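You operate a simulated robot arm through the tools that you are given. There is no shell and no other tool. Be economical: measure what you need, move in short steps, check, and stop when the job is done.

The job below is to be done with a simulated robot arm. You get a single attempt, and the scene is never put back.

## Task
Dust the printer's lid, then lift it and wipe the smudge off the glass.
Fine: round brush for the lid, glass cloth for the glass, each put back; shut the lid.
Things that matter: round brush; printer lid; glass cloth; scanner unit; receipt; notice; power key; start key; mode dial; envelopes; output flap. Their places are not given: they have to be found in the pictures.

The check looks at the end state, three seconds after you hand in, the way a careful person would. Anything else that was tipped, shoved, dropped, spilled or broken makes it a failure. Lids that push on must go on centred and level and be pressed home; caps that screw on are set level and turned clockwise until they are tight.

## Robot
A 7-joint arm with a two-finger parallel gripper, fixed in place. Base frame: the origin is at the foot of the arm, x ahead of it, y to its left, z up. Readings come in mm, rad, newtons and seconds.
With the tool pointing down near the work surface it reaches from about 200 to 740 mm from the base axis. Its first joint turns from -2.897 to 2.897 rad. Payload 1.57 kg.
The TCP is the grasp point between the finger pads, 30 mm short of the fingertips. In the tool frame z runs along the fingers and y along their closing line. The gripper opens to 110 mm. The fingers are 24 mm wide and 12 mm thick; the gripper's body (48 by 112 mm) begins 78 mm behind the TCP.
Orientation is that of the tool frame in the base frame, as a unit quaternion [x, y, z, w]. With the fingers straight down and closing along the base's y, the tool's x points along the base's -x, its y along +y and its z along -z.

## Interface
- The arm moves only by the tool play_rows. Its arguments are lists of equal length, an entry for each row: "xyz": the shift along the base's x, y, z in mm, a list of three; "delta_rot": the turn, a rotation vector about the base's x, y, z in rad, a list of three. In form: {"xyz": [[tx, ty, tz], ...], "delta_rot": [[ax, ay, az], ...]}. A call has 1 to 10 rows; each row shifts and turns the commanded pose from where the row before left it. "hand" is the gripper command, from -1 (fully open) to 1 (shut), values between in proportion, set as the call begins (left out, the last holds). Rows are played at 5 a second. More than 50 mm and 0.15 rad between two rows, or a gripper value outside its range, and nothing of the call is played. A pose out of reach is approached as far as the arm can. The call stops where the force on the tool passes 40 N (or 10 N more than at its start, if that is more) or the arm is blocked; 0.2 s more then pass. The fingers move at their own pace (about 45 mm/s each) and stop on an object; they squeeze with about 39 N. The grip force told is the motor's: it shows also when the fingers shut on nothing. Time passes only in rows, and 0.2 s behind the last, so rows that do not move let the fingers close. The reply holds the time, the measured pose of the TCP, the force on the tool along the base axes, the opening and the grip force, in the units named above and with some noise, and new pictures: "views" is both (left out), scene, wrist or none.
- Cameras (640 x 400 px; columns grow to the right, rows downward): "scene" is fixed at [50.4, 500.3, 1509.3]; the picture's right is [-0.60, -0.80, 0.00], its down [0.40, -0.30, -0.87] and it looks along [0.69, -0.52, 0.50] (base axes); focal length 214 px, centre (320, 200). "wrist" rides on the gripper at [-36, 0, -80] in the tool frame; the picture's right is [0.00, -1.00, 0.00], its down [0.97, 0.00, -0.24] and it looks along [0.24, 0.00, 0.97] (tool axes); focal length 218 px, centre (320, 200).
- raise_lower(by): slides the trunk up (or, below 0, down) by that many mm; the arm rides with it, the base frame stays. It gives what a move gives, with no picture.
- locate(camera, pixels): there is no depth. For up to 12 entries [column, row, z] of the newest picture of that camera ("zoom" is the newest enlarged one), the place [x, y] in the base frame at which the ray of that pixel passes the height z, good to about 2 mm. The clock stands still meanwhile.
- zoom(camera, box): a new picture of the part [left, top, right, bottom] of that camera's present view, enlarged. The clock stands still meanwhile.
- finish_job(): hands the job in; it is judged then, once.

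Keep the steps short. Do not move on a guess: measure, check each grasp and each placing, and mend mistakes. In all there are 80 turns and 120 pictures (those below and enlarged ones count). Leave the gripper open and the arm clear of the work at the hand-in unless told otherwise, and finish with a single line.

The tools are called after "Call:" as name(argument=value, ...) on one line, values as JSON. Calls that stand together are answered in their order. play_rows: Moves the arm, as the interface text tells. Its arguments: {"type":"object","properties":{"xyz":{"type":"array","items":{"type":"array","items":{"type":"number"}}},"delta_rot":{"type":"array","items":{"type":"array","items":{"type":"number"}}},"hand":{"type":"number"},"views":{"type":"string","enum":["both","scene","wrist","none"]}},"required":["xyz","delta_rot"]} The other tools are called the same way: raise_lower (by) slides the trunk up or down; locate (camera, pixels) gives the place at which the rays of pixels pass given heights; zoom (camera, box) takes an enlarged picture of a part of a camera's view; finish_job () hands the job in.

At the start:

```text
time: 0.0
eef_pos: [286.3, 172.1, 1355.0]
ee_rot: [-0.001, 1.0, 0.0, 0.0]
force: [-0.3, 0.2, 0.3]
finger_gap: 109.9
gripper_force: 0.0
trunk travel left (down, up): [-525.0, 65.0]
```

scene: 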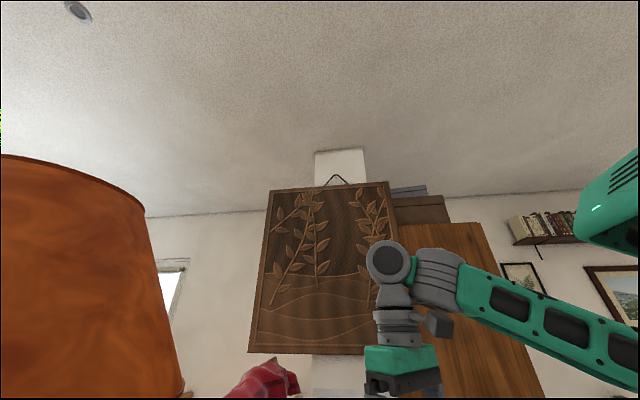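
wrist: 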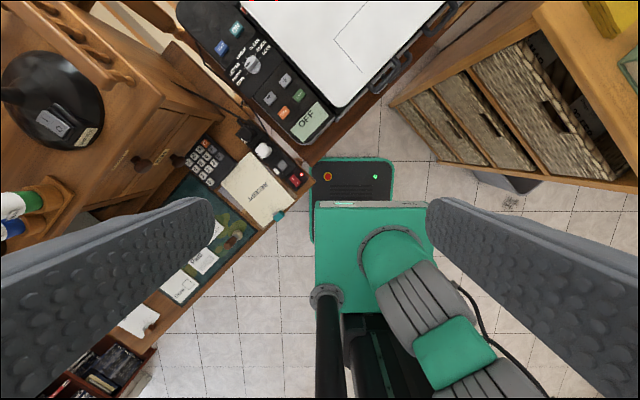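

The scene camera points up at the wall and only the wrist view shows the work, with the printer at the top edge of the picture. I'll move the arm forward in steps to look over the printer.

Call:
play_rows(xyz=[[40, -20, 0], [40, -20, 0], [40, -20, 0], [40, -20, 0], [0, 0, 0]], delta_rot=[[0, 0, 0], [0, 0, 0], [0, 0, 0], [0, 0, 0], [0, 0, 0]], views="both")

```text
time: 1.2
eef_pos: [446.4, 91.1, 1354.5]
ee_rot: [-0.001, 1.0, 0.0, 0.001]
force: [-0.1, 0.3, -0.2]
finger_gap: 110.0
gripper_force: 0.0
trunk travel left (down, up): [-525.0, 65.0]
```

scene: 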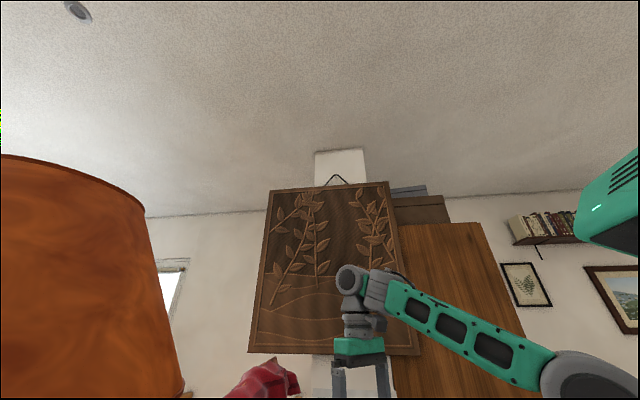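
wrist: 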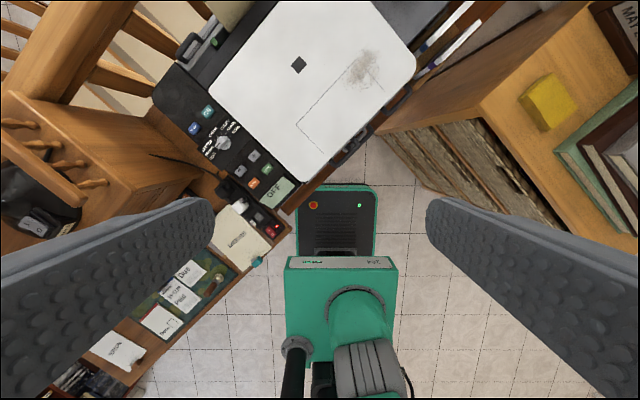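

The white lid has a dust patch at about (362,70). I'll tilt the camera forward to see the whole printer and what lies beyond it.

Call:
play_rows(xyz=[[0, 0, 0], [0, 0, 0], [0, 0, 0], [0, 0, 0], [0, 0, 0]], delta_rot=[[0, -0.14, 0], [0, -0.14, 0], [0, -0.14, 0], [0, -0.14, 0], [0, 0, 0]], views="wrist")

Call:
zoom(camera="wrist", box=[140, 0, 480, 212])

```text
time: 2.4
eef_pos: [445.5, 92.0, 1355.8]
ee_rot: [0.0, 0.961, 0.0, 0.278]
force: [0.5, -0.3, 0.2]
finger_gap: 109.7
gripper_force: 0.1
trunk travel left (down, up): [-525.0, 65.0]
```

wrist: 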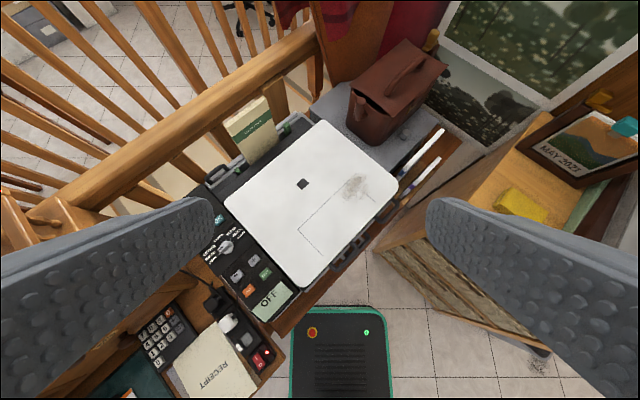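

```text
1.88 times, centred on (310, 106) of wrist
```

zoom: 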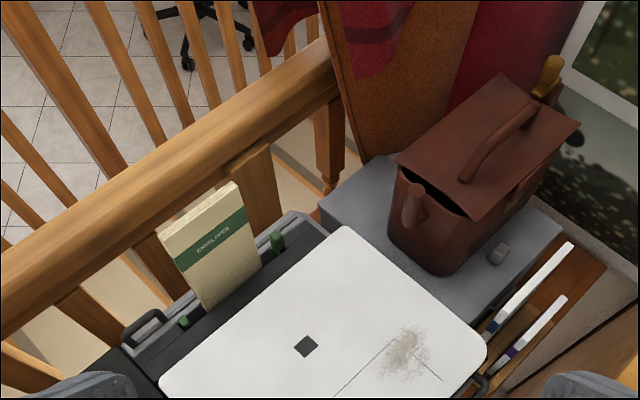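

The printer has envelopes standing in its rear tray and an "OFF" display. I haven't found the brush or cloth yet, so I'll look to the left (+y) and at the desk.

Call:
play_rows(xyz=[[-20, 45, 0], [-20, 45, 0], [-20, 45, 0], [-20, 45, 0], [-20, 45, 0], [0, 0, 0]], delta_rot=[[0, 0, 0], [0, 0, 0], [0, 0, 0], [0, 0, 0], [0, 0, 0], [0, 0, 0]], views="wrist")

Call:
zoom(camera="wrist", box=[160, 100, 480, 300])

```text
time: 3.8
eef_pos: [345.6, 316.4, 1354.9]
ee_rot: [-0.001, 0.961, 0.0, 0.276]
force: [-0.5, 0.9, 1.3]
finger_gap: 110.0
gripper_force: 0.0
trunk travel left (down, up): [-525.0, 65.0]
```

wrist: 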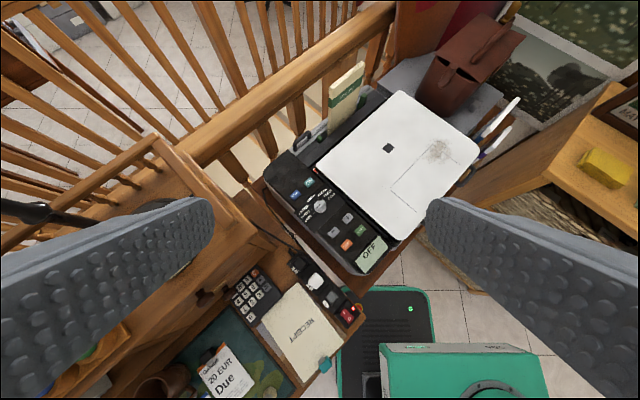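

```text
2.00 times, centred on (320, 200) of wrist
```

zoom: 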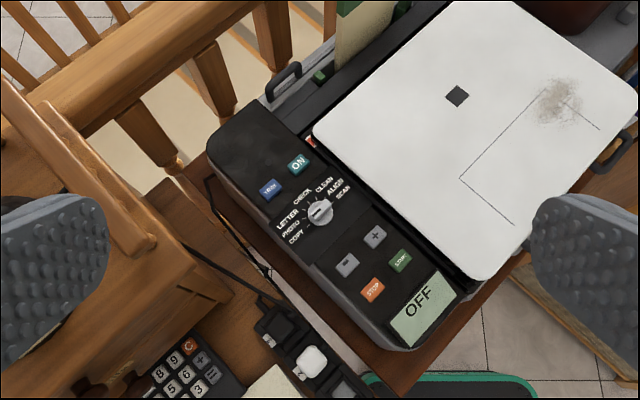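

Brush and cloth still not found. I'll look further to the left, over the cabinet top and the desk.

Call:
play_rows(xyz=[[-20, 40, 0], [-20, 40, 0], [-20, 40, 0], [-20, 40, 0], [0, 0, 0]], delta_rot=[[0, 0.14, 0], [0, 0.14, 0], [0.12, 0, 0], [0.12, 0, 0], [0, 0, 0]], views="wrist")

Call:
zoom(camera="wrist", box=[0, 0, 320, 200])

```text
time: 5.0
eef_pos: [265.2, 477.0, 1355.4]
ee_rot: [0.017, 0.983, 0.119, 0.138]
force: [-0.8, -0.1, -0.4]
finger_gap: 109.7
gripper_force: 0.0
trunk travel left (down, up): [-525.0, 65.0]
```

wrist: 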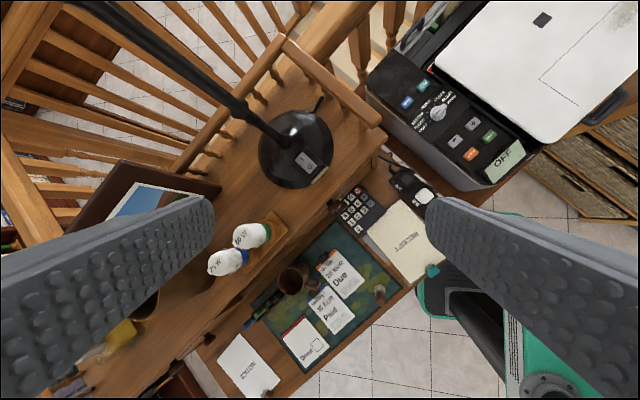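

```text
2.00 times, centred on (160, 100) of wrist
```

zoom: 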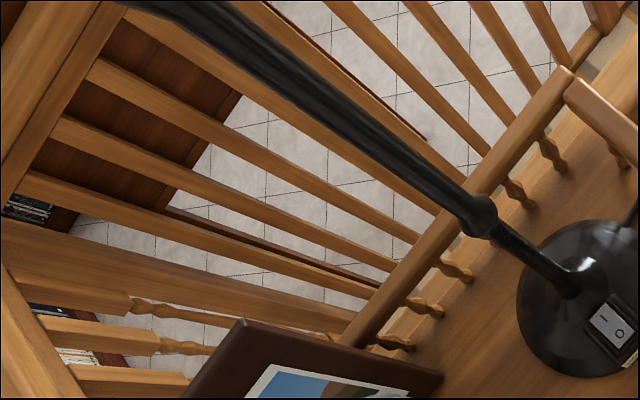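

The desk carries a lamp, bottles, papers and a cup. I'll zoom in on it.

Call:
zoom(camera="wrist", box=[190, 170, 450, 400])

Call:
play_rows(xyz=[[-40, 10, 0], [-40, 10, 0], [-40, 10, 0], [-40, 10, 0], [-30, 10, 0], [0, 0, 0]], delta_rot=[[0, 0, 0], [0, 0, 0], [0, 0, 0], [0, 0, 0], [0, 0, 0], [0, 0, 0]], views="wrist")

```text
1.74 times, centred on (320, 285) of wrist
```

zoom: 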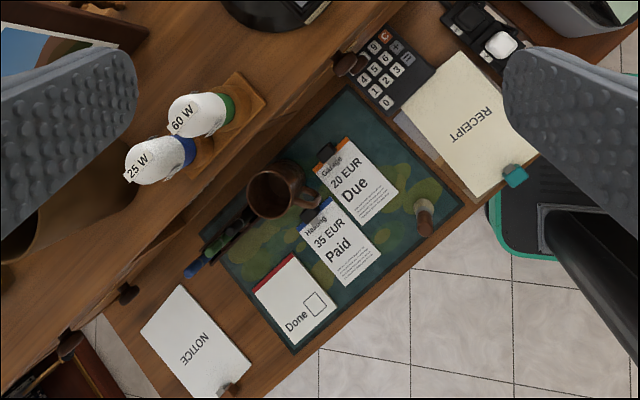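

```text
time: 6.4
eef_pos: [75.4, 528.3, 1353.9]
ee_rot: [0.016, 0.983, 0.119, 0.139]
force: [0.2, 0.0, 0.3]
finger_gap: 109.9
gripper_force: 0.1
trunk travel left (down, up): [-525.0, 65.0]
```

wrist: 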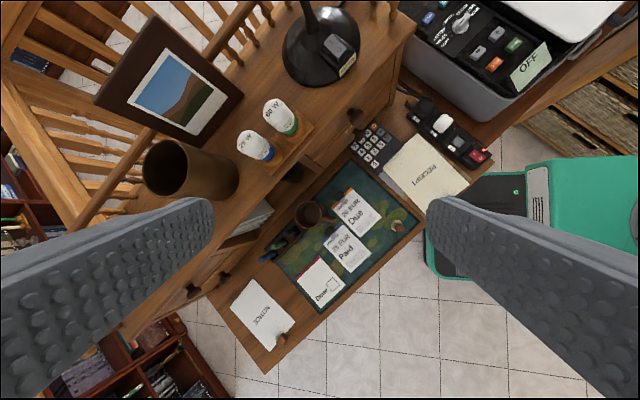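

No brush or cloth on the desk. Next I'll check the right side of the printer and the shelf with the yellow item.

Call:
play_rows(xyz=[[40, -30, 0], [40, -30, 0], [40, -45, 0], [40, -45, 0], [40, -45, 0], [40, -45, 0], [40, -45, 0], [40, -45, 0], [20, -45, 0], [10, -45, 0]], delta_rot=[[-0.12, 0, 0], [-0.12, 0, 0], [0, 0, 0], [0, 0, 0], [0, 0, 0], [0, 0, 0], [0, 0, 0], [0, 0, 0], [0, 0, 0], [0, 0, 0]], views="none")

Call:
play_rows(xyz=[[20, -45, 0], [20, -45, 0], [20, -45, 0], [20, -45, 0], [0, -45, 0], [0, 0, 0]], delta_rot=[[0, 0, 0], [0, -0.1, 0], [0, -0.1, 0], [0, 0, 0], [0, 0, 0], [0, 0, 0]], views="wrist")

Call:
zoom(camera="wrist", box=[160, 0, 480, 200])

```text
refused: row 3 steps farther than a row can; nothing moved
```

```text
time: 7.8
eef_pos: [155.4, 300.1, 1352.5]
ee_rot: [0.004, 0.964, 0.119, 0.236]
force: [1.4, 0.3, -0.4]
finger_gap: 109.9
gripper_force: 0.0
trunk travel left (down, up): [-525.0, 65.0]
```

wrist: 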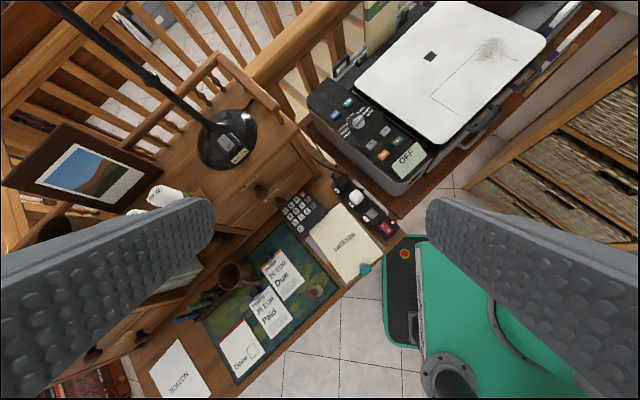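

```text
2.00 times, centred on (320, 100) of wrist
```

zoom: 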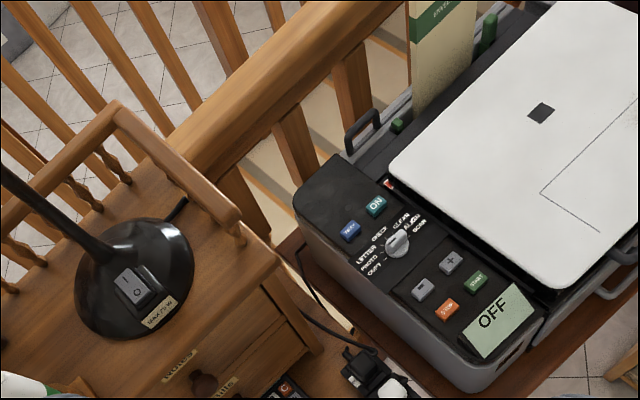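

The left move landed short, so I'll carry on to the right side in smaller rows.

Call:
play_rows(xyz=[[30, -38, 0], [30, -38, 0], [30, -38, 0], [30, -38, 0], [30, -38, 0], [30, -38, 0], [30, -38, 0], [30, -38, 0], [30, -38, 0], [30, -38, 0]], delta_rot=[[-0.12, 0, 0], [-0.12, 0, 0], [0, -0.1, 0], [0, 0, 0], [0, 0, 0], [0, 0, 0], [0, 0, 0], [0, 0, 0], [0, 0, 0], [0, 0, 0]], views="wrist")

Call:
zoom(camera="wrist", box=[160, 0, 480, 200])

```text
time: 9.1
eef_pos: [271.7, 191.6, 1334.5]
ee_rot: [-0.19, 0.948, 0.042, 0.251]
force: [0.8, -0.5, -0.2]
finger_gap: 110.2
gripper_force: 0.0
trunk travel left (down, up): [-525.0, 65.0]
stopped in row 6: the arm was blocked; the commanded pose is now the measured one
```

wrist: 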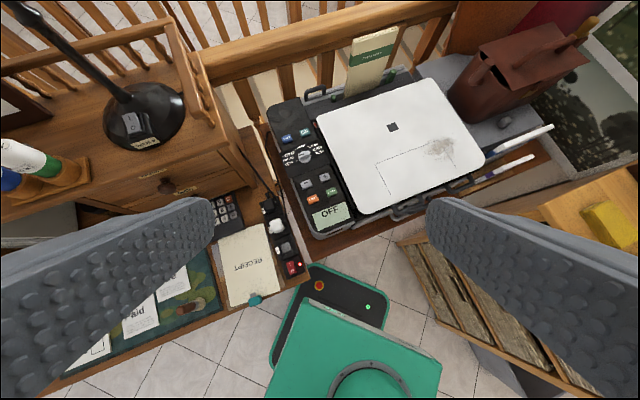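

```text
2.00 times, centred on (320, 100) of wrist
```

zoom: 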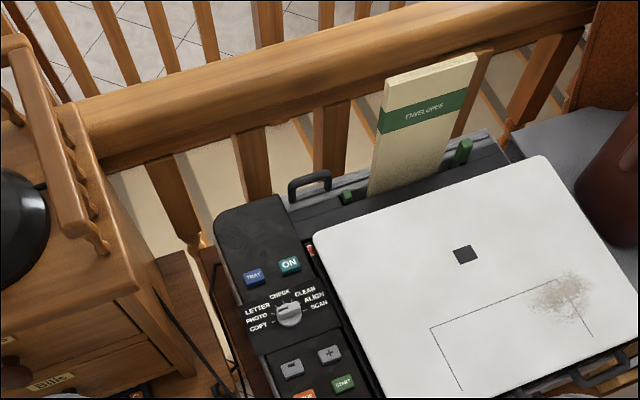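

The arm was blocked, being tucked close to its base. I'll go outward in +x, then right.

Call:
play_rows(xyz=[[40, 0, 5], [40, 0, 5], [40, -10, 5], [30, -30, 5], [20, -38, 0], [20, -38, 0], [10, -38, 0], [10, -38, 0], [0, 0, 0]], delta_rot=[[0, 0, 0], [0, 0, 0], [0, 0, 0], [0, 0, 0], [0, 0, 0], [0, 0, 0], [0, 0, 0], [0, 0, 0], [0, 0, 0]], views="wrist")

Call:
zoom(camera="wrist", box=[260, 0, 580, 200])

```text
time: 11.1
eef_pos: [482.3, -2.7, 1362.1]
ee_rot: [-0.186, 0.947, 0.042, 0.257]
force: [0.5, 0.5, 0.5]
finger_gap: 110.0
gripper_force: 0.0
trunk travel left (down, up): [-525.0, 65.0]
```

wrist: 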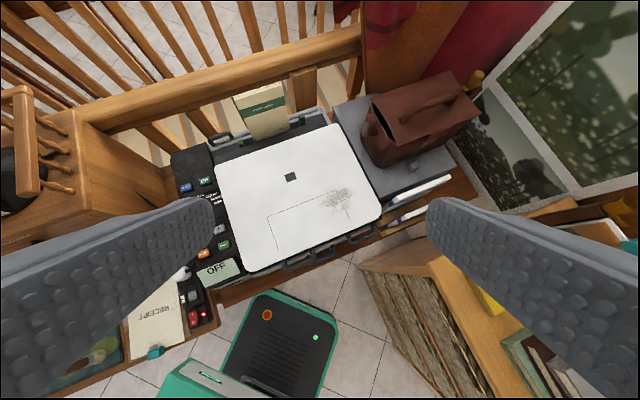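

```text
2.00 times, centred on (420, 100) of wrist
```

zoom: 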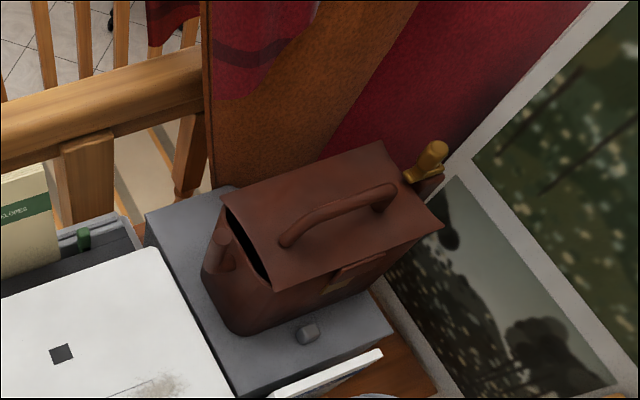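

There is a brown bag on a grey box right of the printer, with two white sticks in front of it. I'll move closer and look at them.

Call:
play_rows(xyz=[[20, -35, -10], [20, -35, -10], [15, -35, -20], [10, -35, -20], [0, -35, -20], [0, 0, 0]], delta_rot=[[0, 0, 0], [0, 0, 0], [0, 0, 0], [0, 0, 0], [0, 0, 0], [0, 0, 0]], views="wrist")

Call:
zoom(camera="wrist", box=[240, 60, 440, 185])

```text
time: 12.5
eef_pos: [546.0, -178.2, 1280.7]
ee_rot: [-0.187, 0.947, 0.044, 0.258]
force: [0.2, 0.2, -0.4]
finger_gap: 110.2
gripper_force: 0.0
trunk travel left (down, up): [-525.0, 65.0]
```

wrist: 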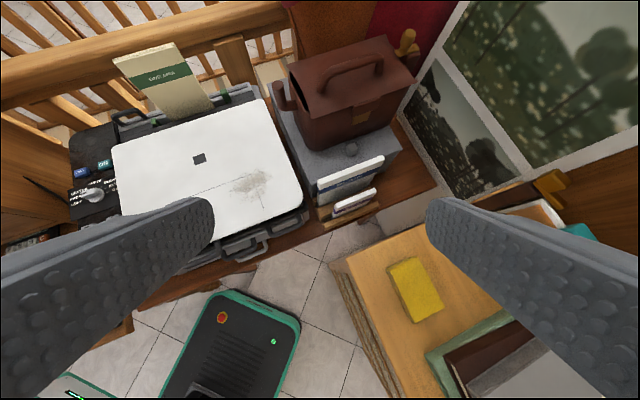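

```text
3.20 times, centred on (340, 122) of wrist
```

zoom: 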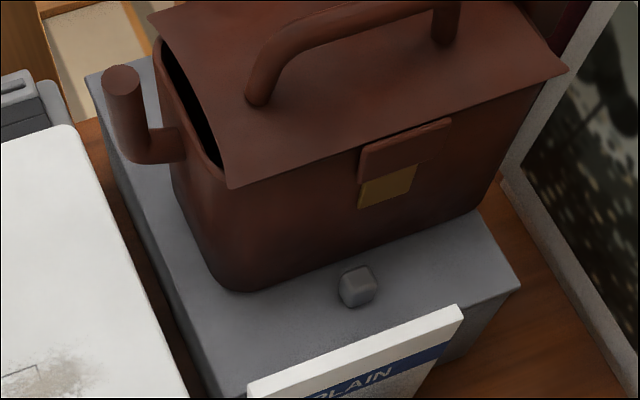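

The sticks are paper packs ("PLAIN"). I'll zoom in on the right shelf with the yellow item and on the brass object behind the bag.

Call:
zoom(camera="wrist", box=[340, 220, 500, 320])

Call:
play_rows(xyz=[[0, -40, 0], [0, -40, 0], [0, -40, 0], [0, -40, 0], [-20, -40, 0], [-20, -40, 0], [0, 0, 0]], delta_rot=[[0, 0, 0], [0, 0, 0], [0, 0, 0], [0, 0, 0], [0, 0, 0], [0, 0, 0], [0, 0, 0]], views="wrist")

```text
4.00 times, centred on (420, 270) of wrist
```

zoom: 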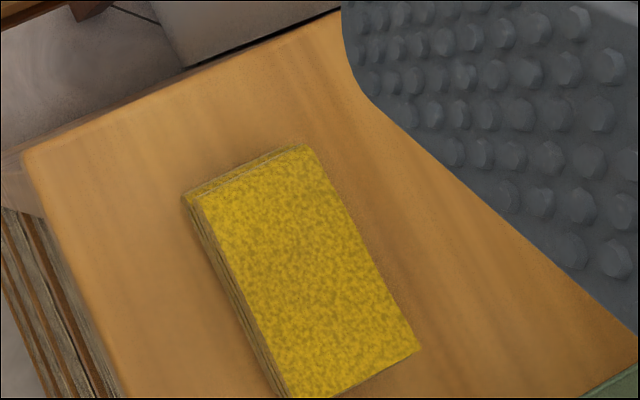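

```text
time: 14.1
eef_pos: [472.9, -350.3, 1206.2]
ee_rot: [-0.186, 0.947, 0.041, 0.259]
force: [0.0, 0.4, 0.0]
finger_gap: 110.2
gripper_force: 0.1
out of reach, approached as far as the arm can: row 1, 2, 3, 4, 5, 6
trunk travel left (down, up): [-525.0, 65.0]
```

wrist: 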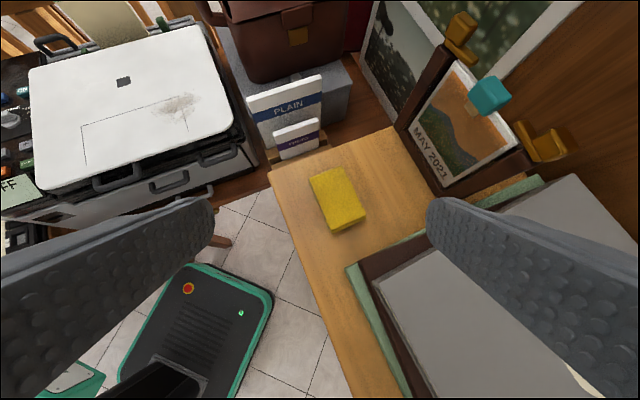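

The yellow item looks like a folded cloth on the right shelf. I'll keep turning right to look for the brush.

Call:
play_rows(xyz=[[-40, -20, 10], [-40, -20, 10], [-30, -30, 10], [-30, -30, 10], [-30, -30, 10], [-20, -20, 0], [0, 0, 0]], delta_rot=[[0, 0, -0.14], [0, 0, -0.14], [0, 0, -0.14], [0, 0, -0.14], [0, 0, -0.14], [0, 0, 0], [0, 0, 0]], views="wrist")

```text
time: 15.7
eef_pos: [282.2, -499.5, 1257.2]
ee_rot: [0.149, 0.954, -0.048, 0.257]
force: [0.8, 0.5, 0.3]
finger_gap: 110.0
gripper_force: 0.2
trunk travel left (down, up): [-525.0, 65.0]
```

wrist: 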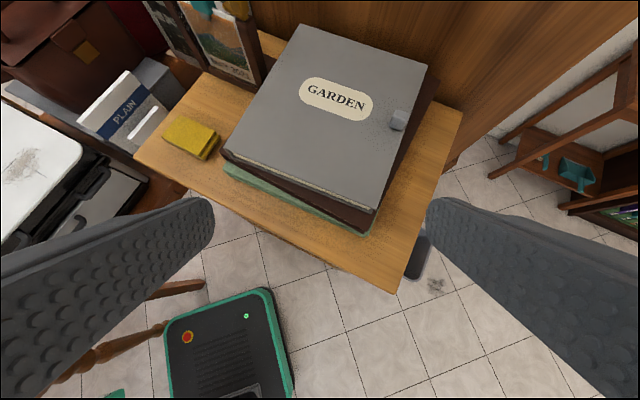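

I see only albums and shelving here. The small objects on the left desk (a brown stamp-like object and the pens by the cup) need a closer look, so I'll go back there.

Call:
play_rows(xyz=[[20, 40, 5], [20, 40, 5], [20, 40, 5], [20, 40, 5], [20, 40, 0], [20, 40, 0], [20, 40, 0], [20, 40, 0], [10, 40, 0], [0, 40, 0]], delta_rot=[[0, 0.05, 0.14], [0, 0.05, 0.14], [0, 0.05, 0], [0, 0.05, 0], [0, 0.05, 0], [0, 0.05, 0], [0, 0, 0], [0, 0, 0], [0, 0, 0], [0, 0, 0]], views="none")

Call:
play_rows(xyz=[[0, 45, 0], [-10, 45, 0], [-10, 45, 0], [-10, 45, 0], [-10, 45, 0], [-20, 40, 0], [-20, 40, 0], [-20, 40, 0], [-30, 30, 0], [-40, 20, 0]], delta_rot=[[0, 0, 0], [0, 0, 0], [0, 0, 0], [0, 0, 0], [0, 0, 0], [0, 0, 0], [0, 0, 0], [0, 0, 0], [0, 0, 0], [0, 0, 0]], views="wrist")

```text
time: 17.9
eef_pos: [452.8, -90.5, 1260.8]
ee_rot: [0.01, 0.993, -0.02, 0.115]
force: [-0.3, -0.5, 0.8]
finger_gap: 110.0
gripper_force: 0.0
out of reach, approached as far as the arm can: row 1, 2
trunk travel left (down, up): [-525.0, 65.0]
```

```text
time: 20.1
eef_pos: [287.8, 293.8, 1233.8]
ee_rot: [0.01, 0.993, -0.021, 0.116]
force: [0.0, -0.2, -0.1]
finger_gap: 110.1
gripper_force: 0.0
out of reach, approached as far as the arm can: row 8, 9, 10
trunk travel left (down, up): [-525.0, 65.0]
```

wrist: 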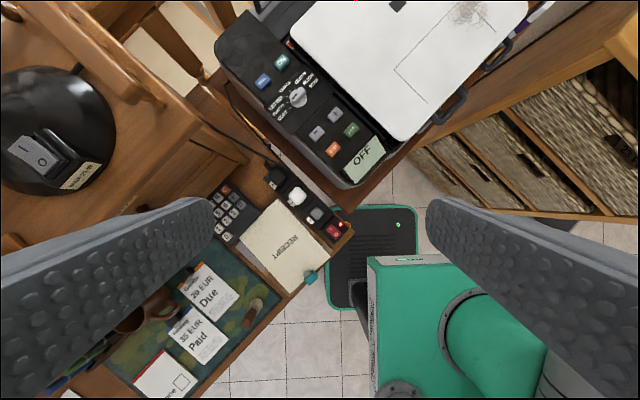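

Call:
zoom(camera="wrist", box=[80, 160, 380, 400])

Call:
play_rows(xyz=[[-30, 30, 0], [-30, 30, 0], [-30, 30, 0], [-30, 30, 0], [0, 0, 0]], delta_rot=[[0, 0, 0], [0, 0, 0], [0, 0, 0], [0, 0, 0], [0, 0, 0]], views="wrist")

Call:
zoom(camera="wrist", box=[160, 130, 460, 370])

```text
1.67 times, centred on (230, 280) of wrist
```

zoom: 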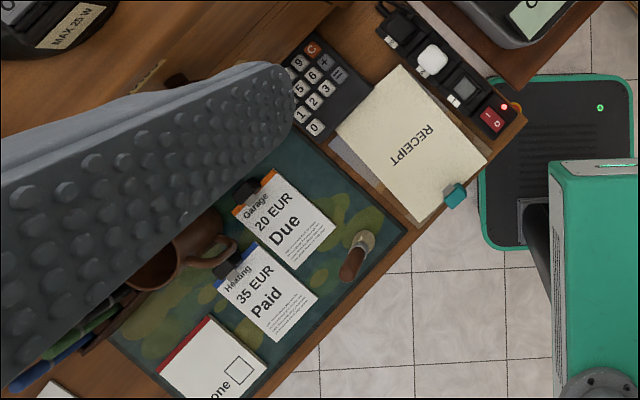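

```text
time: 21.3
eef_pos: [189.2, 376.4, 1203.1]
ee_rot: [0.011, 0.993, -0.02, 0.115]
force: [0.6, -0.7, 0.3]
finger_gap: 109.9
gripper_force: 0.2
out of reach, approached as far as the arm can: row 1, 2, 3, 4
trunk travel left (down, up): [-525.0, 65.0]
```

wrist: 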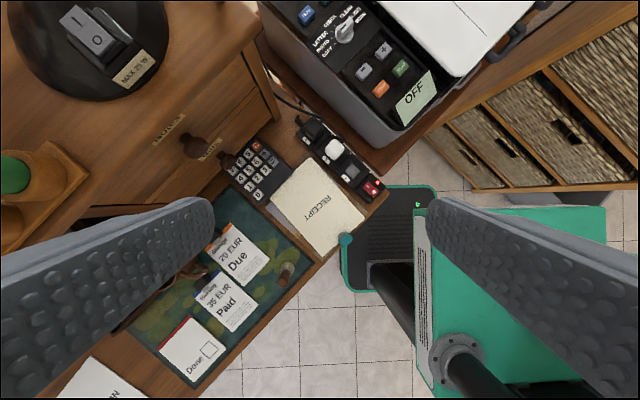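

```text
1.67 times, centred on (310, 250) of wrist
```

zoom: 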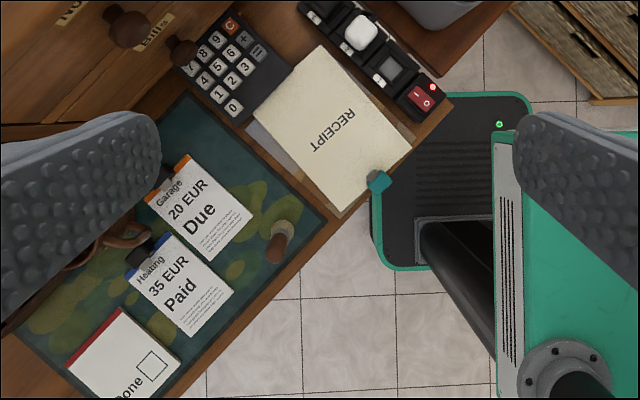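

Under the receipt a grey-lavender layer shows, possibly the cloth. The brown thing with a cream tip, in this zoom at (280,240), may be the round brush. I'll lower the trunk for a closer look.

Call:
raise_lower(by=-200)

Call:
play_rows(xyz=[[0, 0, 0]], delta_rot=[[0, 0, 0]], views="wrist")

Call:
zoom(camera="wrist", box=[160, 130, 460, 330])

```text
time: 23.4
eef_pos: [190.4, 376.8, 1004.1]
ee_rot: [0.01, 0.993, -0.019, 0.116]
force: [0.1, -0.3, -0.3]
finger_gap: 109.8
gripper_force: 0.1
trunk travel left (down, up): [-325.0, 265.0]
```

```text
time: 23.9
eef_pos: [190.8, 375.8, 1004.0]
ee_rot: [0.011, 0.993, -0.02, 0.116]
force: [0.0, -0.8, 0.0]
finger_gap: 109.7
gripper_force: 0.0
trunk travel left (down, up): [-325.0, 265.0]
```

wrist: 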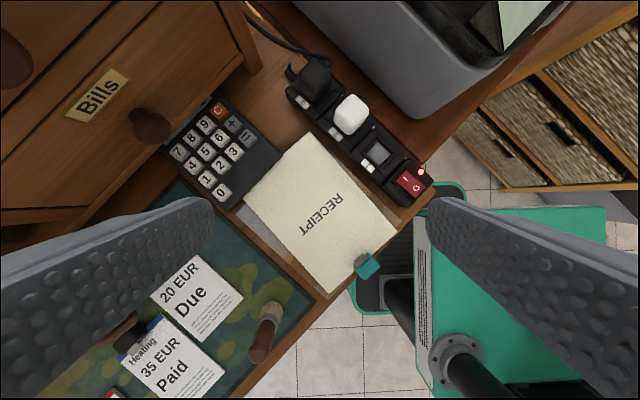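

```text
2.00 times, centred on (310, 230) of wrist
```

zoom: 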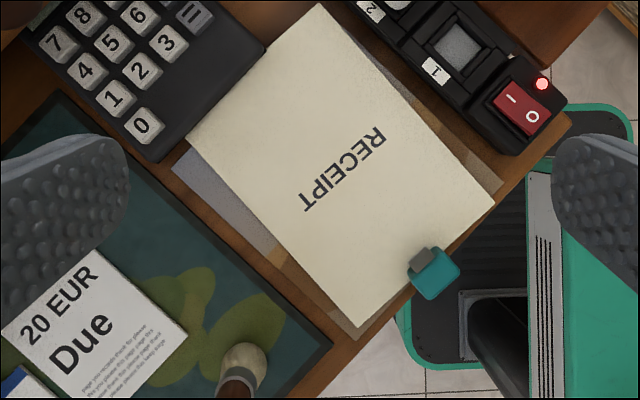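

The receipt lies over a grey sheet and a brown sheet and carries a teal clip. The brush has a cream round tip and a wooden handle. I'll measure these.

Call:
locate(camera="wrist", pixels=[[272, 308, 765], [260, 355, 765], [309, 132, 762], [243, 198, 762], [332, 295, 762], [398, 225, 762], [366, 265, 762], [310, 303, 765], [250, 222, 762]])

Call:
play_rows(xyz=[[-20, 10, 0], [-20, 10, 0], [-20, 10, 0], [0, 0, 0]], delta_rot=[[0, 0.1, 0], [0, 0.1, 0], [0, 0, 0], [0, 0, 0]], views="wrist")

Call:
zoom(camera="wrist", box=[200, 130, 420, 280])

```text
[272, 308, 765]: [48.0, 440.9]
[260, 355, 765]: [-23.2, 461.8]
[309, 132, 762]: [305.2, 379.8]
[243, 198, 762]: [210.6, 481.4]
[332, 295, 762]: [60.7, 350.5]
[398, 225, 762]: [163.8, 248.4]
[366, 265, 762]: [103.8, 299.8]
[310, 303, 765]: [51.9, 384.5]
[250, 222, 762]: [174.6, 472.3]
```

```text
time: 24.9
eef_pos: [130.2, 405.7, 998.9]
ee_rot: [0.008, 1.0, -0.021, 0.015]
force: [-0.9, 0.6, -0.2]
finger_gap: 110.0
gripper_force: 0.1
out of reach, approached as far as the arm can: row 1
trunk travel left (down, up): [-325.0, 265.0]
```

wrist: 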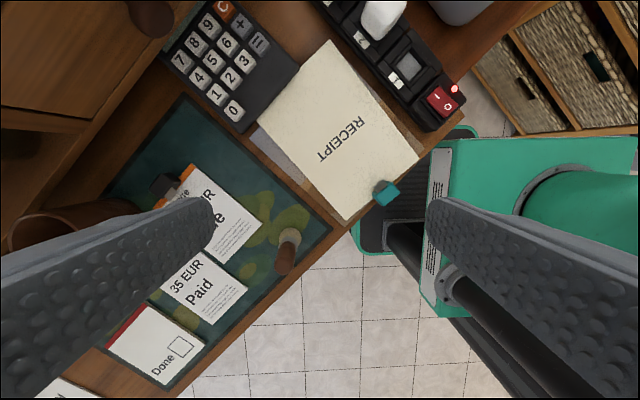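

```text
2.67 times, centred on (310, 205) of wrist
```

zoom: 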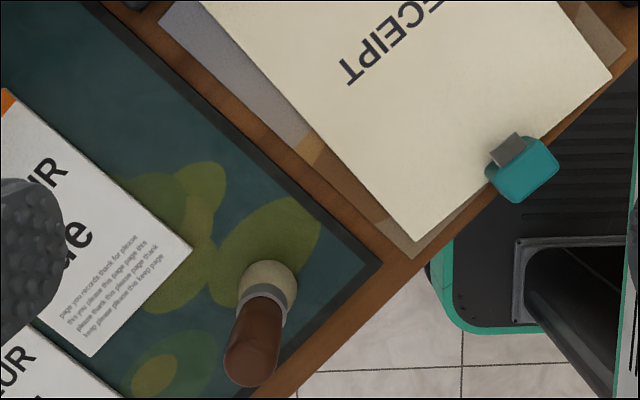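

The brush is standing upright on its bristles on the mat. Next I'll check what lies under the notice.

Call:
play_rows(xyz=[[-40, 10, 0], [-40, 10, 0], [-40, 10, 0], [-40, 10, 0], [-20, 0, 0], [0, 0, 0]], delta_rot=[[0, 0, 0], [0, 0, 0], [0, 0, 0], [0, 0, 0], [0, 0, 0], [0, 0, 0]], views="wrist")

Call:
zoom(camera="wrist", box=[180, 130, 420, 290])

```text
time: 26.2
eef_pos: [-34.2, 444.9, 990.2]
ee_rot: [0.026, 0.999, -0.017, 0.013]
force: [-0.3, -0.5, 0.3]
finger_gap: 110.2
gripper_force: 0.1
out of reach, approached as far as the arm can: row 2, 3, 4
trunk travel left (down, up): [-325.0, 265.0]
```

wrist: 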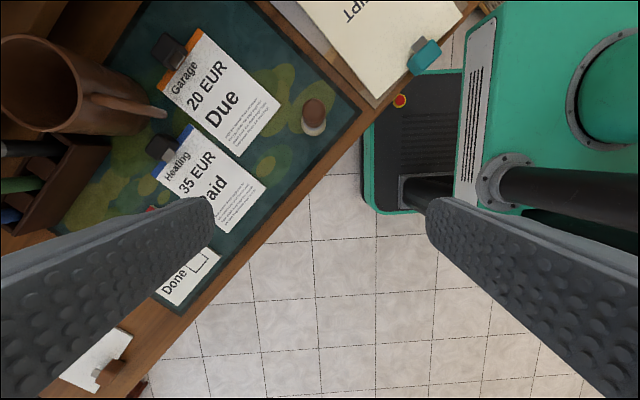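

```text
2.50 times, centred on (300, 210) of wrist
```

zoom: 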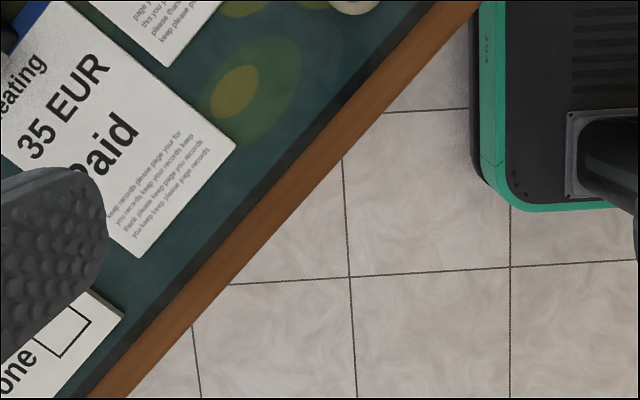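

The brush is at (313,118). I'll locate it and move on to see the notice.

Call:
locate(camera="wrist", pixels=[[313, 126, 762], [314, 108, 840], [313, 100, 830], [350, 100, 760], [160, 300, 760]])

Call:
play_rows(xyz=[[-30, 30, 0], [-30, 30, 0], [-30, 20, 0], [-30, 20, 0], [0, 0, 0]], delta_rot=[[0, 0, 0], [0, 0, 0], [0, 0, 0], [0, 0, 0], [0, 0, 0]], views="wrist")

Call:
zoom(camera="wrist", box=[120, 130, 440, 330])

```text
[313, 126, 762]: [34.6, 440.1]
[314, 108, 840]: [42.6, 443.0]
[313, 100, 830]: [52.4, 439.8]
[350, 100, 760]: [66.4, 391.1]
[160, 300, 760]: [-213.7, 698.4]
```

```text
time: 27.4
eef_pos: [-105.1, 545.2, 993.2]
ee_rot: [0.069, 0.998, -0.001, 0.006]
force: [-0.5, 0.1, 0.0]
finger_gap: 110.1
gripper_force: 0.0
out of reach, approached as far as the arm can: row 1, 2
trunk travel left (down, up): [-325.0, 265.0]
```

wrist: 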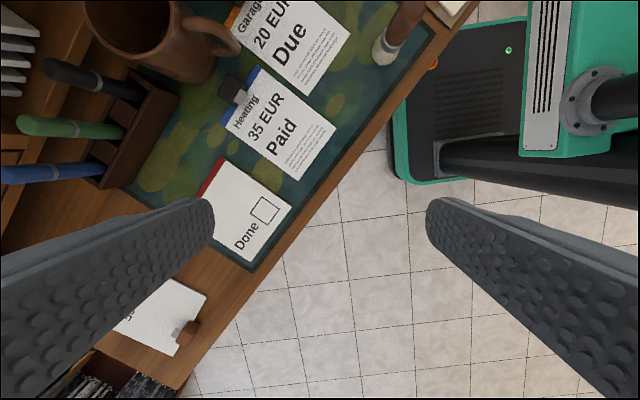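

```text
2.00 times, centred on (280, 230) of wrist
```

zoom: 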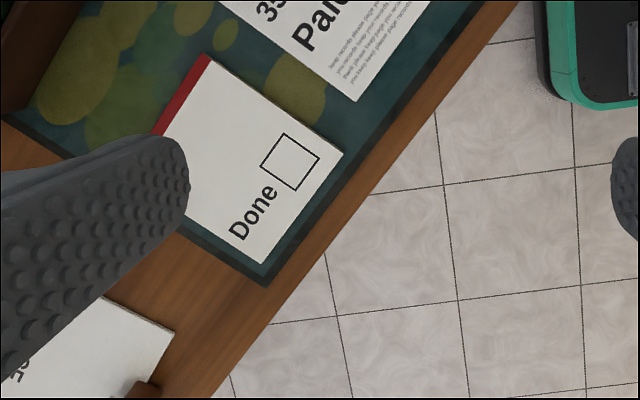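

The notice lies alone under a brown paperweight. Now a close look at the grey layer under the receipt.

Call:
play_rows(xyz=[[40, -20, 0], [40, -20, 0], [40, -20, 0], [40, -20, 0], [40, -20, 0], [30, -20, -20], [20, -20, -20], [20, 0, -20], [0, 0, 0]], delta_rot=[[0, 0, 0], [0, 0, 0], [0, 0, 0], [0, 0, 0], [0, 0, 0], [0, 0, 0], [0, 0, 0], [0, 0, 0], [0, 0, 0]], views="wrist")

Call:
zoom(camera="wrist", box=[200, 60, 440, 260])

```text
time: 29.4
eef_pos: [99.6, 380.3, 908.6]
ee_rot: [0.008, 1.0, -0.021, 0.015]
force: [0.4, -0.1, 1.1]
finger_gap: 109.9
gripper_force: 0.0
trunk travel left (down, up): [-325.0, 265.0]
```

wrist: 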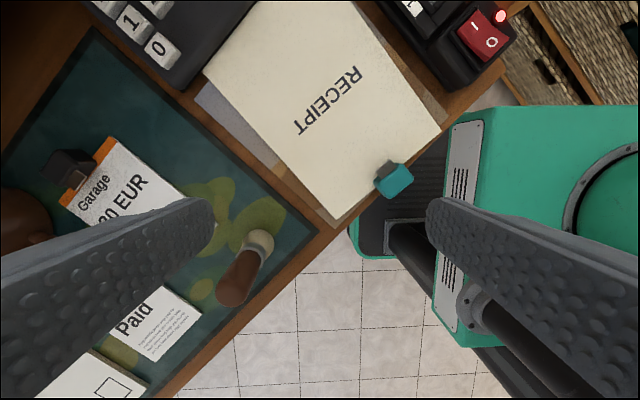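

```text
2.00 times, centred on (320, 160) of wrist
```

zoom: 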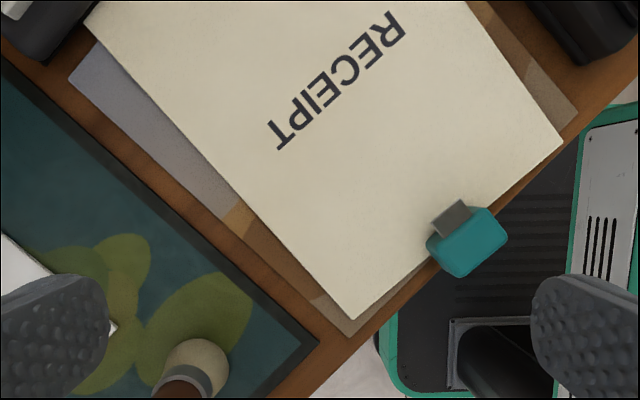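

Those layers are thin prints, so the receipt isn't covering a cloth. The yellow folded piece on the right shelf remains the cloth candidate. I'll triangulate the brush top and base here.

Call:
locate(camera="wrist", pixels=[[231, 290, 820], [231, 290, 830], [231, 290, 840], [231, 290, 850], [231, 290, 860], [262, 240, 762], [258, 252, 775], [256, 258, 785]])

Call:
zoom(camera="wrist", box=[190, 210, 310, 320])

```text
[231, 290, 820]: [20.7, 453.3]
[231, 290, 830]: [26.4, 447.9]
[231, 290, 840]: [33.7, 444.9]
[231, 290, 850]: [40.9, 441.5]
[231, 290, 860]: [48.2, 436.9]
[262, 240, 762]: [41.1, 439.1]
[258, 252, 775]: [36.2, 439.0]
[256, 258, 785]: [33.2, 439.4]
```

```text
3.64 times, centred on (250, 265) of wrist
```

zoom: 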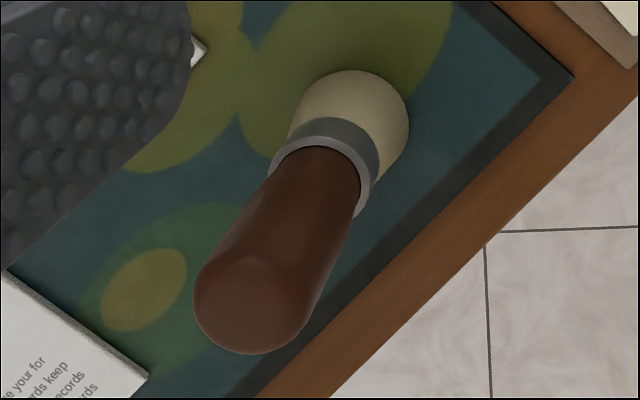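

The brush stands at about (39,441) with its top near z 850. I'll move over it with the fingers still above it, and verify.

Call:
play_rows(xyz=[[-20, 20, 10], [-20, 20, 0], [-21, 20, 0], [0, 0, 0]], delta_rot=[[0, -0.03, 0], [0, 0, -0.04], [0, 0, 0], [0, 0, 0]], views="wrist")

```text
time: 30.4
eef_pos: [38.3, 442.1, 919.6]
ee_rot: [0.028, 0.999, -0.022, 0.03]
force: [-0.3, -0.5, -0.7]
finger_gap: 110.1
gripper_force: 0.2
trunk travel left (down, up): [-325.0, 265.0]
```

wrist: 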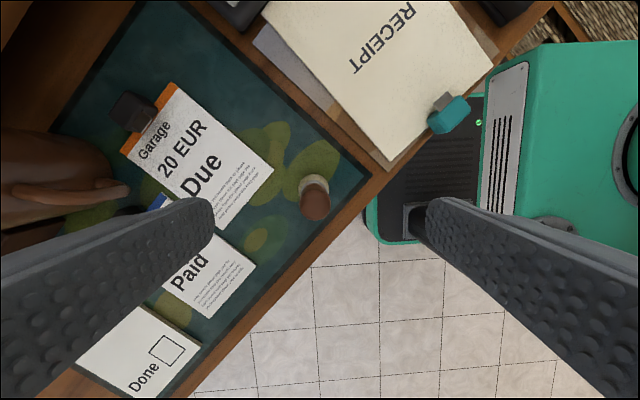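

I'll straighten the tool and re-measure the brush.

Call:
play_rows(xyz=[[0, 0, 0], [0, 0, 0]], delta_rot=[[0.044, 0.06, 0.056], [0, 0, 0]], views="wrist")

Call:
zoom(camera="wrist", box=[260, 130, 380, 250])

```text
time: 31.1
eef_pos: [39.6, 440.6, 919.5]
ee_rot: [-0.001, 1.0, 0.001, 0.0]
force: [0.1, -0.4, 0.5]
finger_gap: 110.2
gripper_force: 0.1
trunk travel left (down, up): [-325.0, 265.0]
```

wrist: 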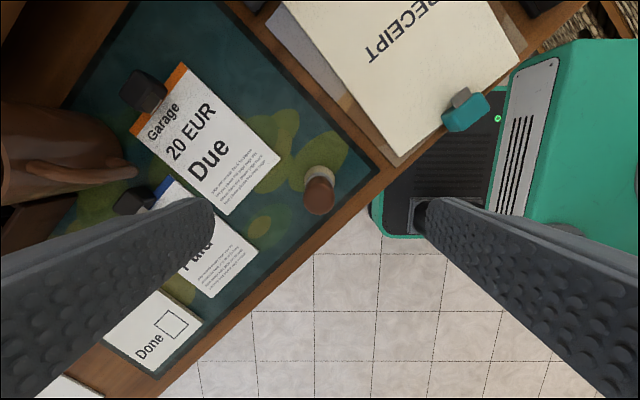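

```text
3.33 times, centred on (320, 190) of wrist
```

zoom: 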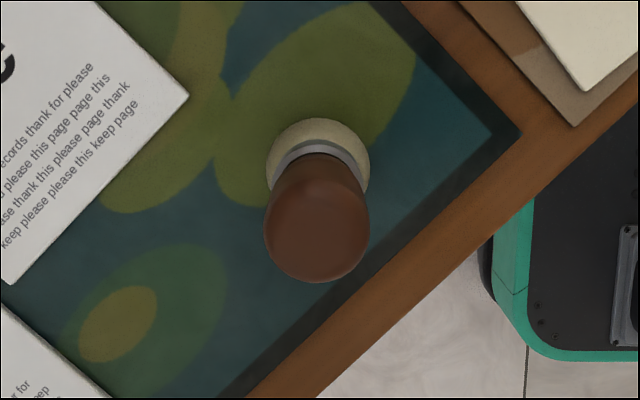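

Call:
locate(camera="zoom", pixels=[[317, 168, 762], [318, 172, 775], [317, 230, 830], [317, 230, 840], [317, 230, 850], [317, 230, 860]])

```text
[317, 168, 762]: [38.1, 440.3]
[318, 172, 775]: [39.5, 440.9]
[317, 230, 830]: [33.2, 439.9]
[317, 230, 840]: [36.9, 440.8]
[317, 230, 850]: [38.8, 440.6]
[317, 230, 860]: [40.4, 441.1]
```

The brush axis is at (39, 440.5) with its top at about 850, directly under the TCP. I'll go down to TCP z≈826 and close.

Call:
play_rows(xyz=[[0, 0, -40], [0, 0, -40], [0, 0, -13], [0, 0, 0]], delta_rot=[[0, 0, 0], [0, 0, 0], [0, 0, 0], [0, 0, 0]], views="wrist")

Call:
play_rows(xyz=[[0, 0, 0], [0, 0, 0], [0, 0, 0], [0, 0, 0], [0, 0, 0], [0, 0, 0]], delta_rot=[[0, 0, 0], [0, 0, 0], [0, 0, 0], [0, 0, 0], [0, 0, 0], [0, 0, 0]], hand=1, views="wrist")

```text
time: 32.0
eef_pos: [39.0, 441.9, 827.8]
ee_rot: [0.0, 1.0, 0.001, 0.0]
force: [-0.6, 0.6, 0.1]
finger_gap: 110.1
gripper_force: 0.0
trunk travel left (down, up): [-325.0, 265.0]
```

wrist: 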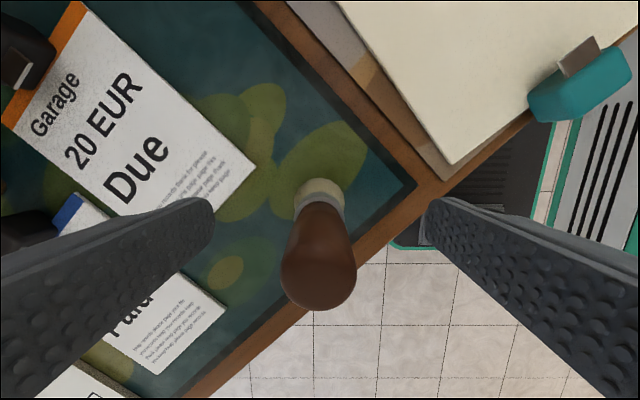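

```text
time: 33.5
eef_pos: [40.4, 442.5, 826.2]
ee_rot: [0.0, 1.0, 0.0, 0.0]
force: [-0.7, -0.3, 0.5]
finger_gap: 22.8
gripper_force: 21.4
trunk travel left (down, up): [-325.0, 265.0]
```

wrist: 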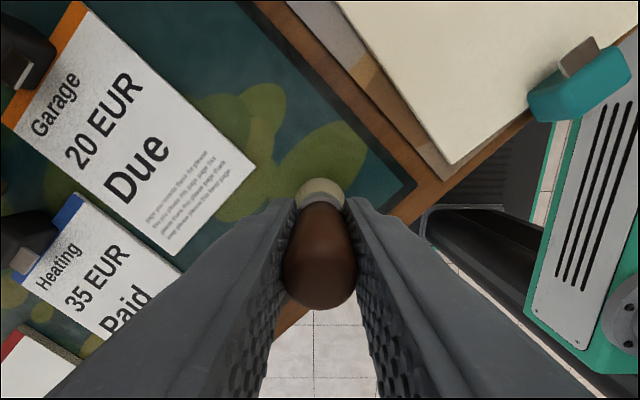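

Gripped, with a gap of 22.8 mm. I'll lift straight up and carry the brush high toward the printer.

Call:
play_rows(xyz=[[0, 0, 10], [0, 0, 30], [0, 0, 40], [0, 0, 40], [0, 0, 40], [0, 0, 40], [40, -20, 30], [40, -20, 0], [40, -20, 0], [0, 0, 0]], delta_rot=[[0, 0, 0], [0, 0, 0], [0, 0, 0], [0, 0, 0], [0, 0, 0], [0, 0, 0], [0, 0, 0], [0, 0, 0], [0, 0, 0], [0, 0, 0]], views="none")

Call:
play_rows(xyz=[[40, -20, 0], [40, -20, 0], [40, -20, 0], [40, -20, 0], [40, -20, 0], [40, -20, 0], [0, 0, 0]], delta_rot=[[0, 0, 0], [0, 0, 0], [0, 0, 0], [0, 0, 0], [0, 0, 0], [0, 0, 0], [0, 0, 0]], views="wrist")

```text
refused: row 7 steps farther than a row can; nothing moved
```

```text
time: 35.0
eef_pos: [277.6, 321.2, 827.4]
ee_rot: [-0.003, 1.0, -0.001, 0.0]
force: [-32.0, 8.5, -0.1]
finger_gap: 0.0
gripper_force: 21.6
trunk travel left (down, up): [-325.0, 265.0]
```

wrist: 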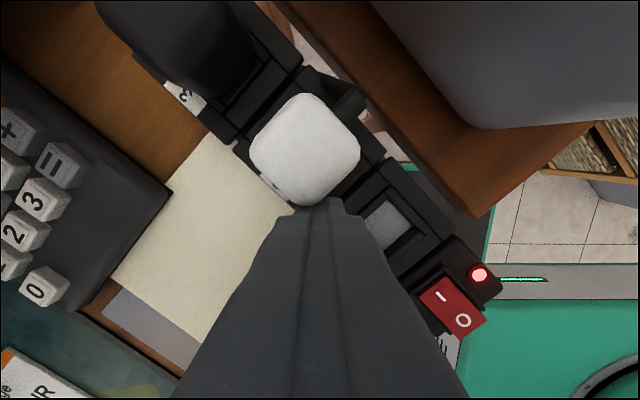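

My mistake: the lift call was refused (row too long), but the next call I had already queued still ran. The arm moved sideways at low height, the brush slipped out, and the fingers now press on the white plug at (305,150). I'll back off, go up, and look for damage. From here on, dependent moves go one per call.

Call:
play_rows(xyz=[[-15, 4, 0], [0, 0, 30], [0, 0, 40], [0, 0, 40], [0, 0, 40], [0, 0, 0]], delta_rot=[[0, 0, 0], [0, 0, 0], [0, 0, 0], [0, 0, 0], [0, 0, 0], [0, 0, 0]], views="wrist")

```text
time: 36.5
eef_pos: [264.3, 326.1, 976.6]
ee_rot: [0.0, 1.0, 0.0, 0.001]
force: [0.3, -0.2, 0.1]
finger_gap: 0.3
gripper_force: 21.2
trunk travel left (down, up): [-325.0, 265.0]
```

wrist: 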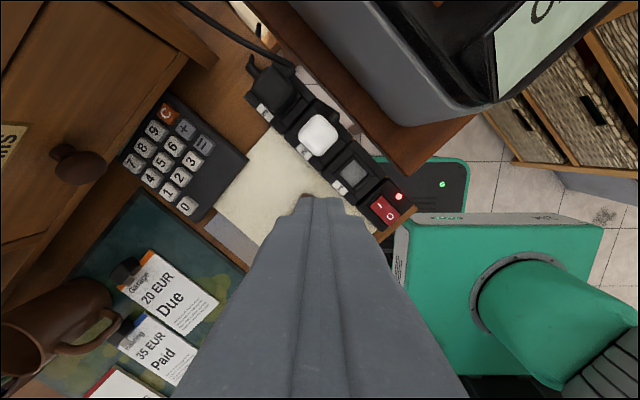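

The power strip and plugs look unchanged. I'll open the fingers and look for the brush.

Call:
play_rows(xyz=[[-40, 10, 0], [-40, 10, 0], [-40, 10, 0], [-40, 10, 0], [0, 0, 0], [0, 0, 0]], delta_rot=[[0, 0, 0], [0, 0, 0], [0, 0, 0], [0, 0, 0], [0, 0, 0], [0, 0, 0]], hand=-1, views="wrist")

```text
time: 37.9
eef_pos: [103.3, 365.2, 975.5]
ee_rot: [-0.001, 1.0, 0.0, 0.0]
force: [0.7, -0.2, 0.2]
finger_gap: 110.2
gripper_force: 0.1
trunk travel left (down, up): [-325.0, 265.0]
```

wrist: 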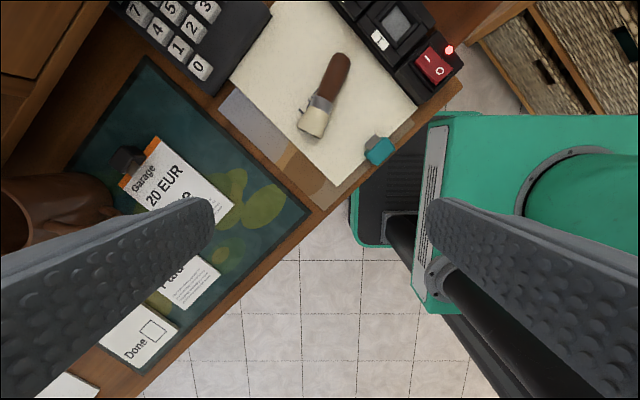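

The brush is lying on the receipt at (325,100) and the receipt seems to have shifted slightly. I'll compare its corners with the earlier measurement.

Call:
locate(camera="wrist", pixels=[[231, 82, 762], [336, 186, 762], [419, 106, 762], [379, 150, 762], [312, 122, 770], [342, 58, 770], [322, 211, 762], [223, 102, 762]])

Call:
zoom(camera="wrist", box=[200, 20, 440, 220])

```text
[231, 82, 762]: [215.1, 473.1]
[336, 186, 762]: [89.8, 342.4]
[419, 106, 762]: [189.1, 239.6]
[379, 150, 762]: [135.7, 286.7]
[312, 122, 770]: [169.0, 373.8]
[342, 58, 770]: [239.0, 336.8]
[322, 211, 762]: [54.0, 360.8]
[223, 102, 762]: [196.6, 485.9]
```

```text
2.00 times, centred on (320, 120) of wrist
```

zoom: 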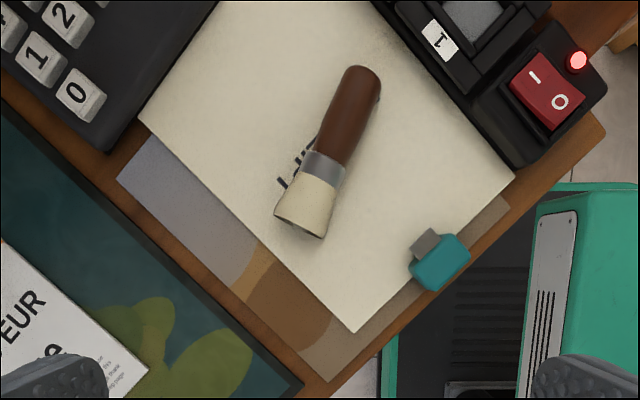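

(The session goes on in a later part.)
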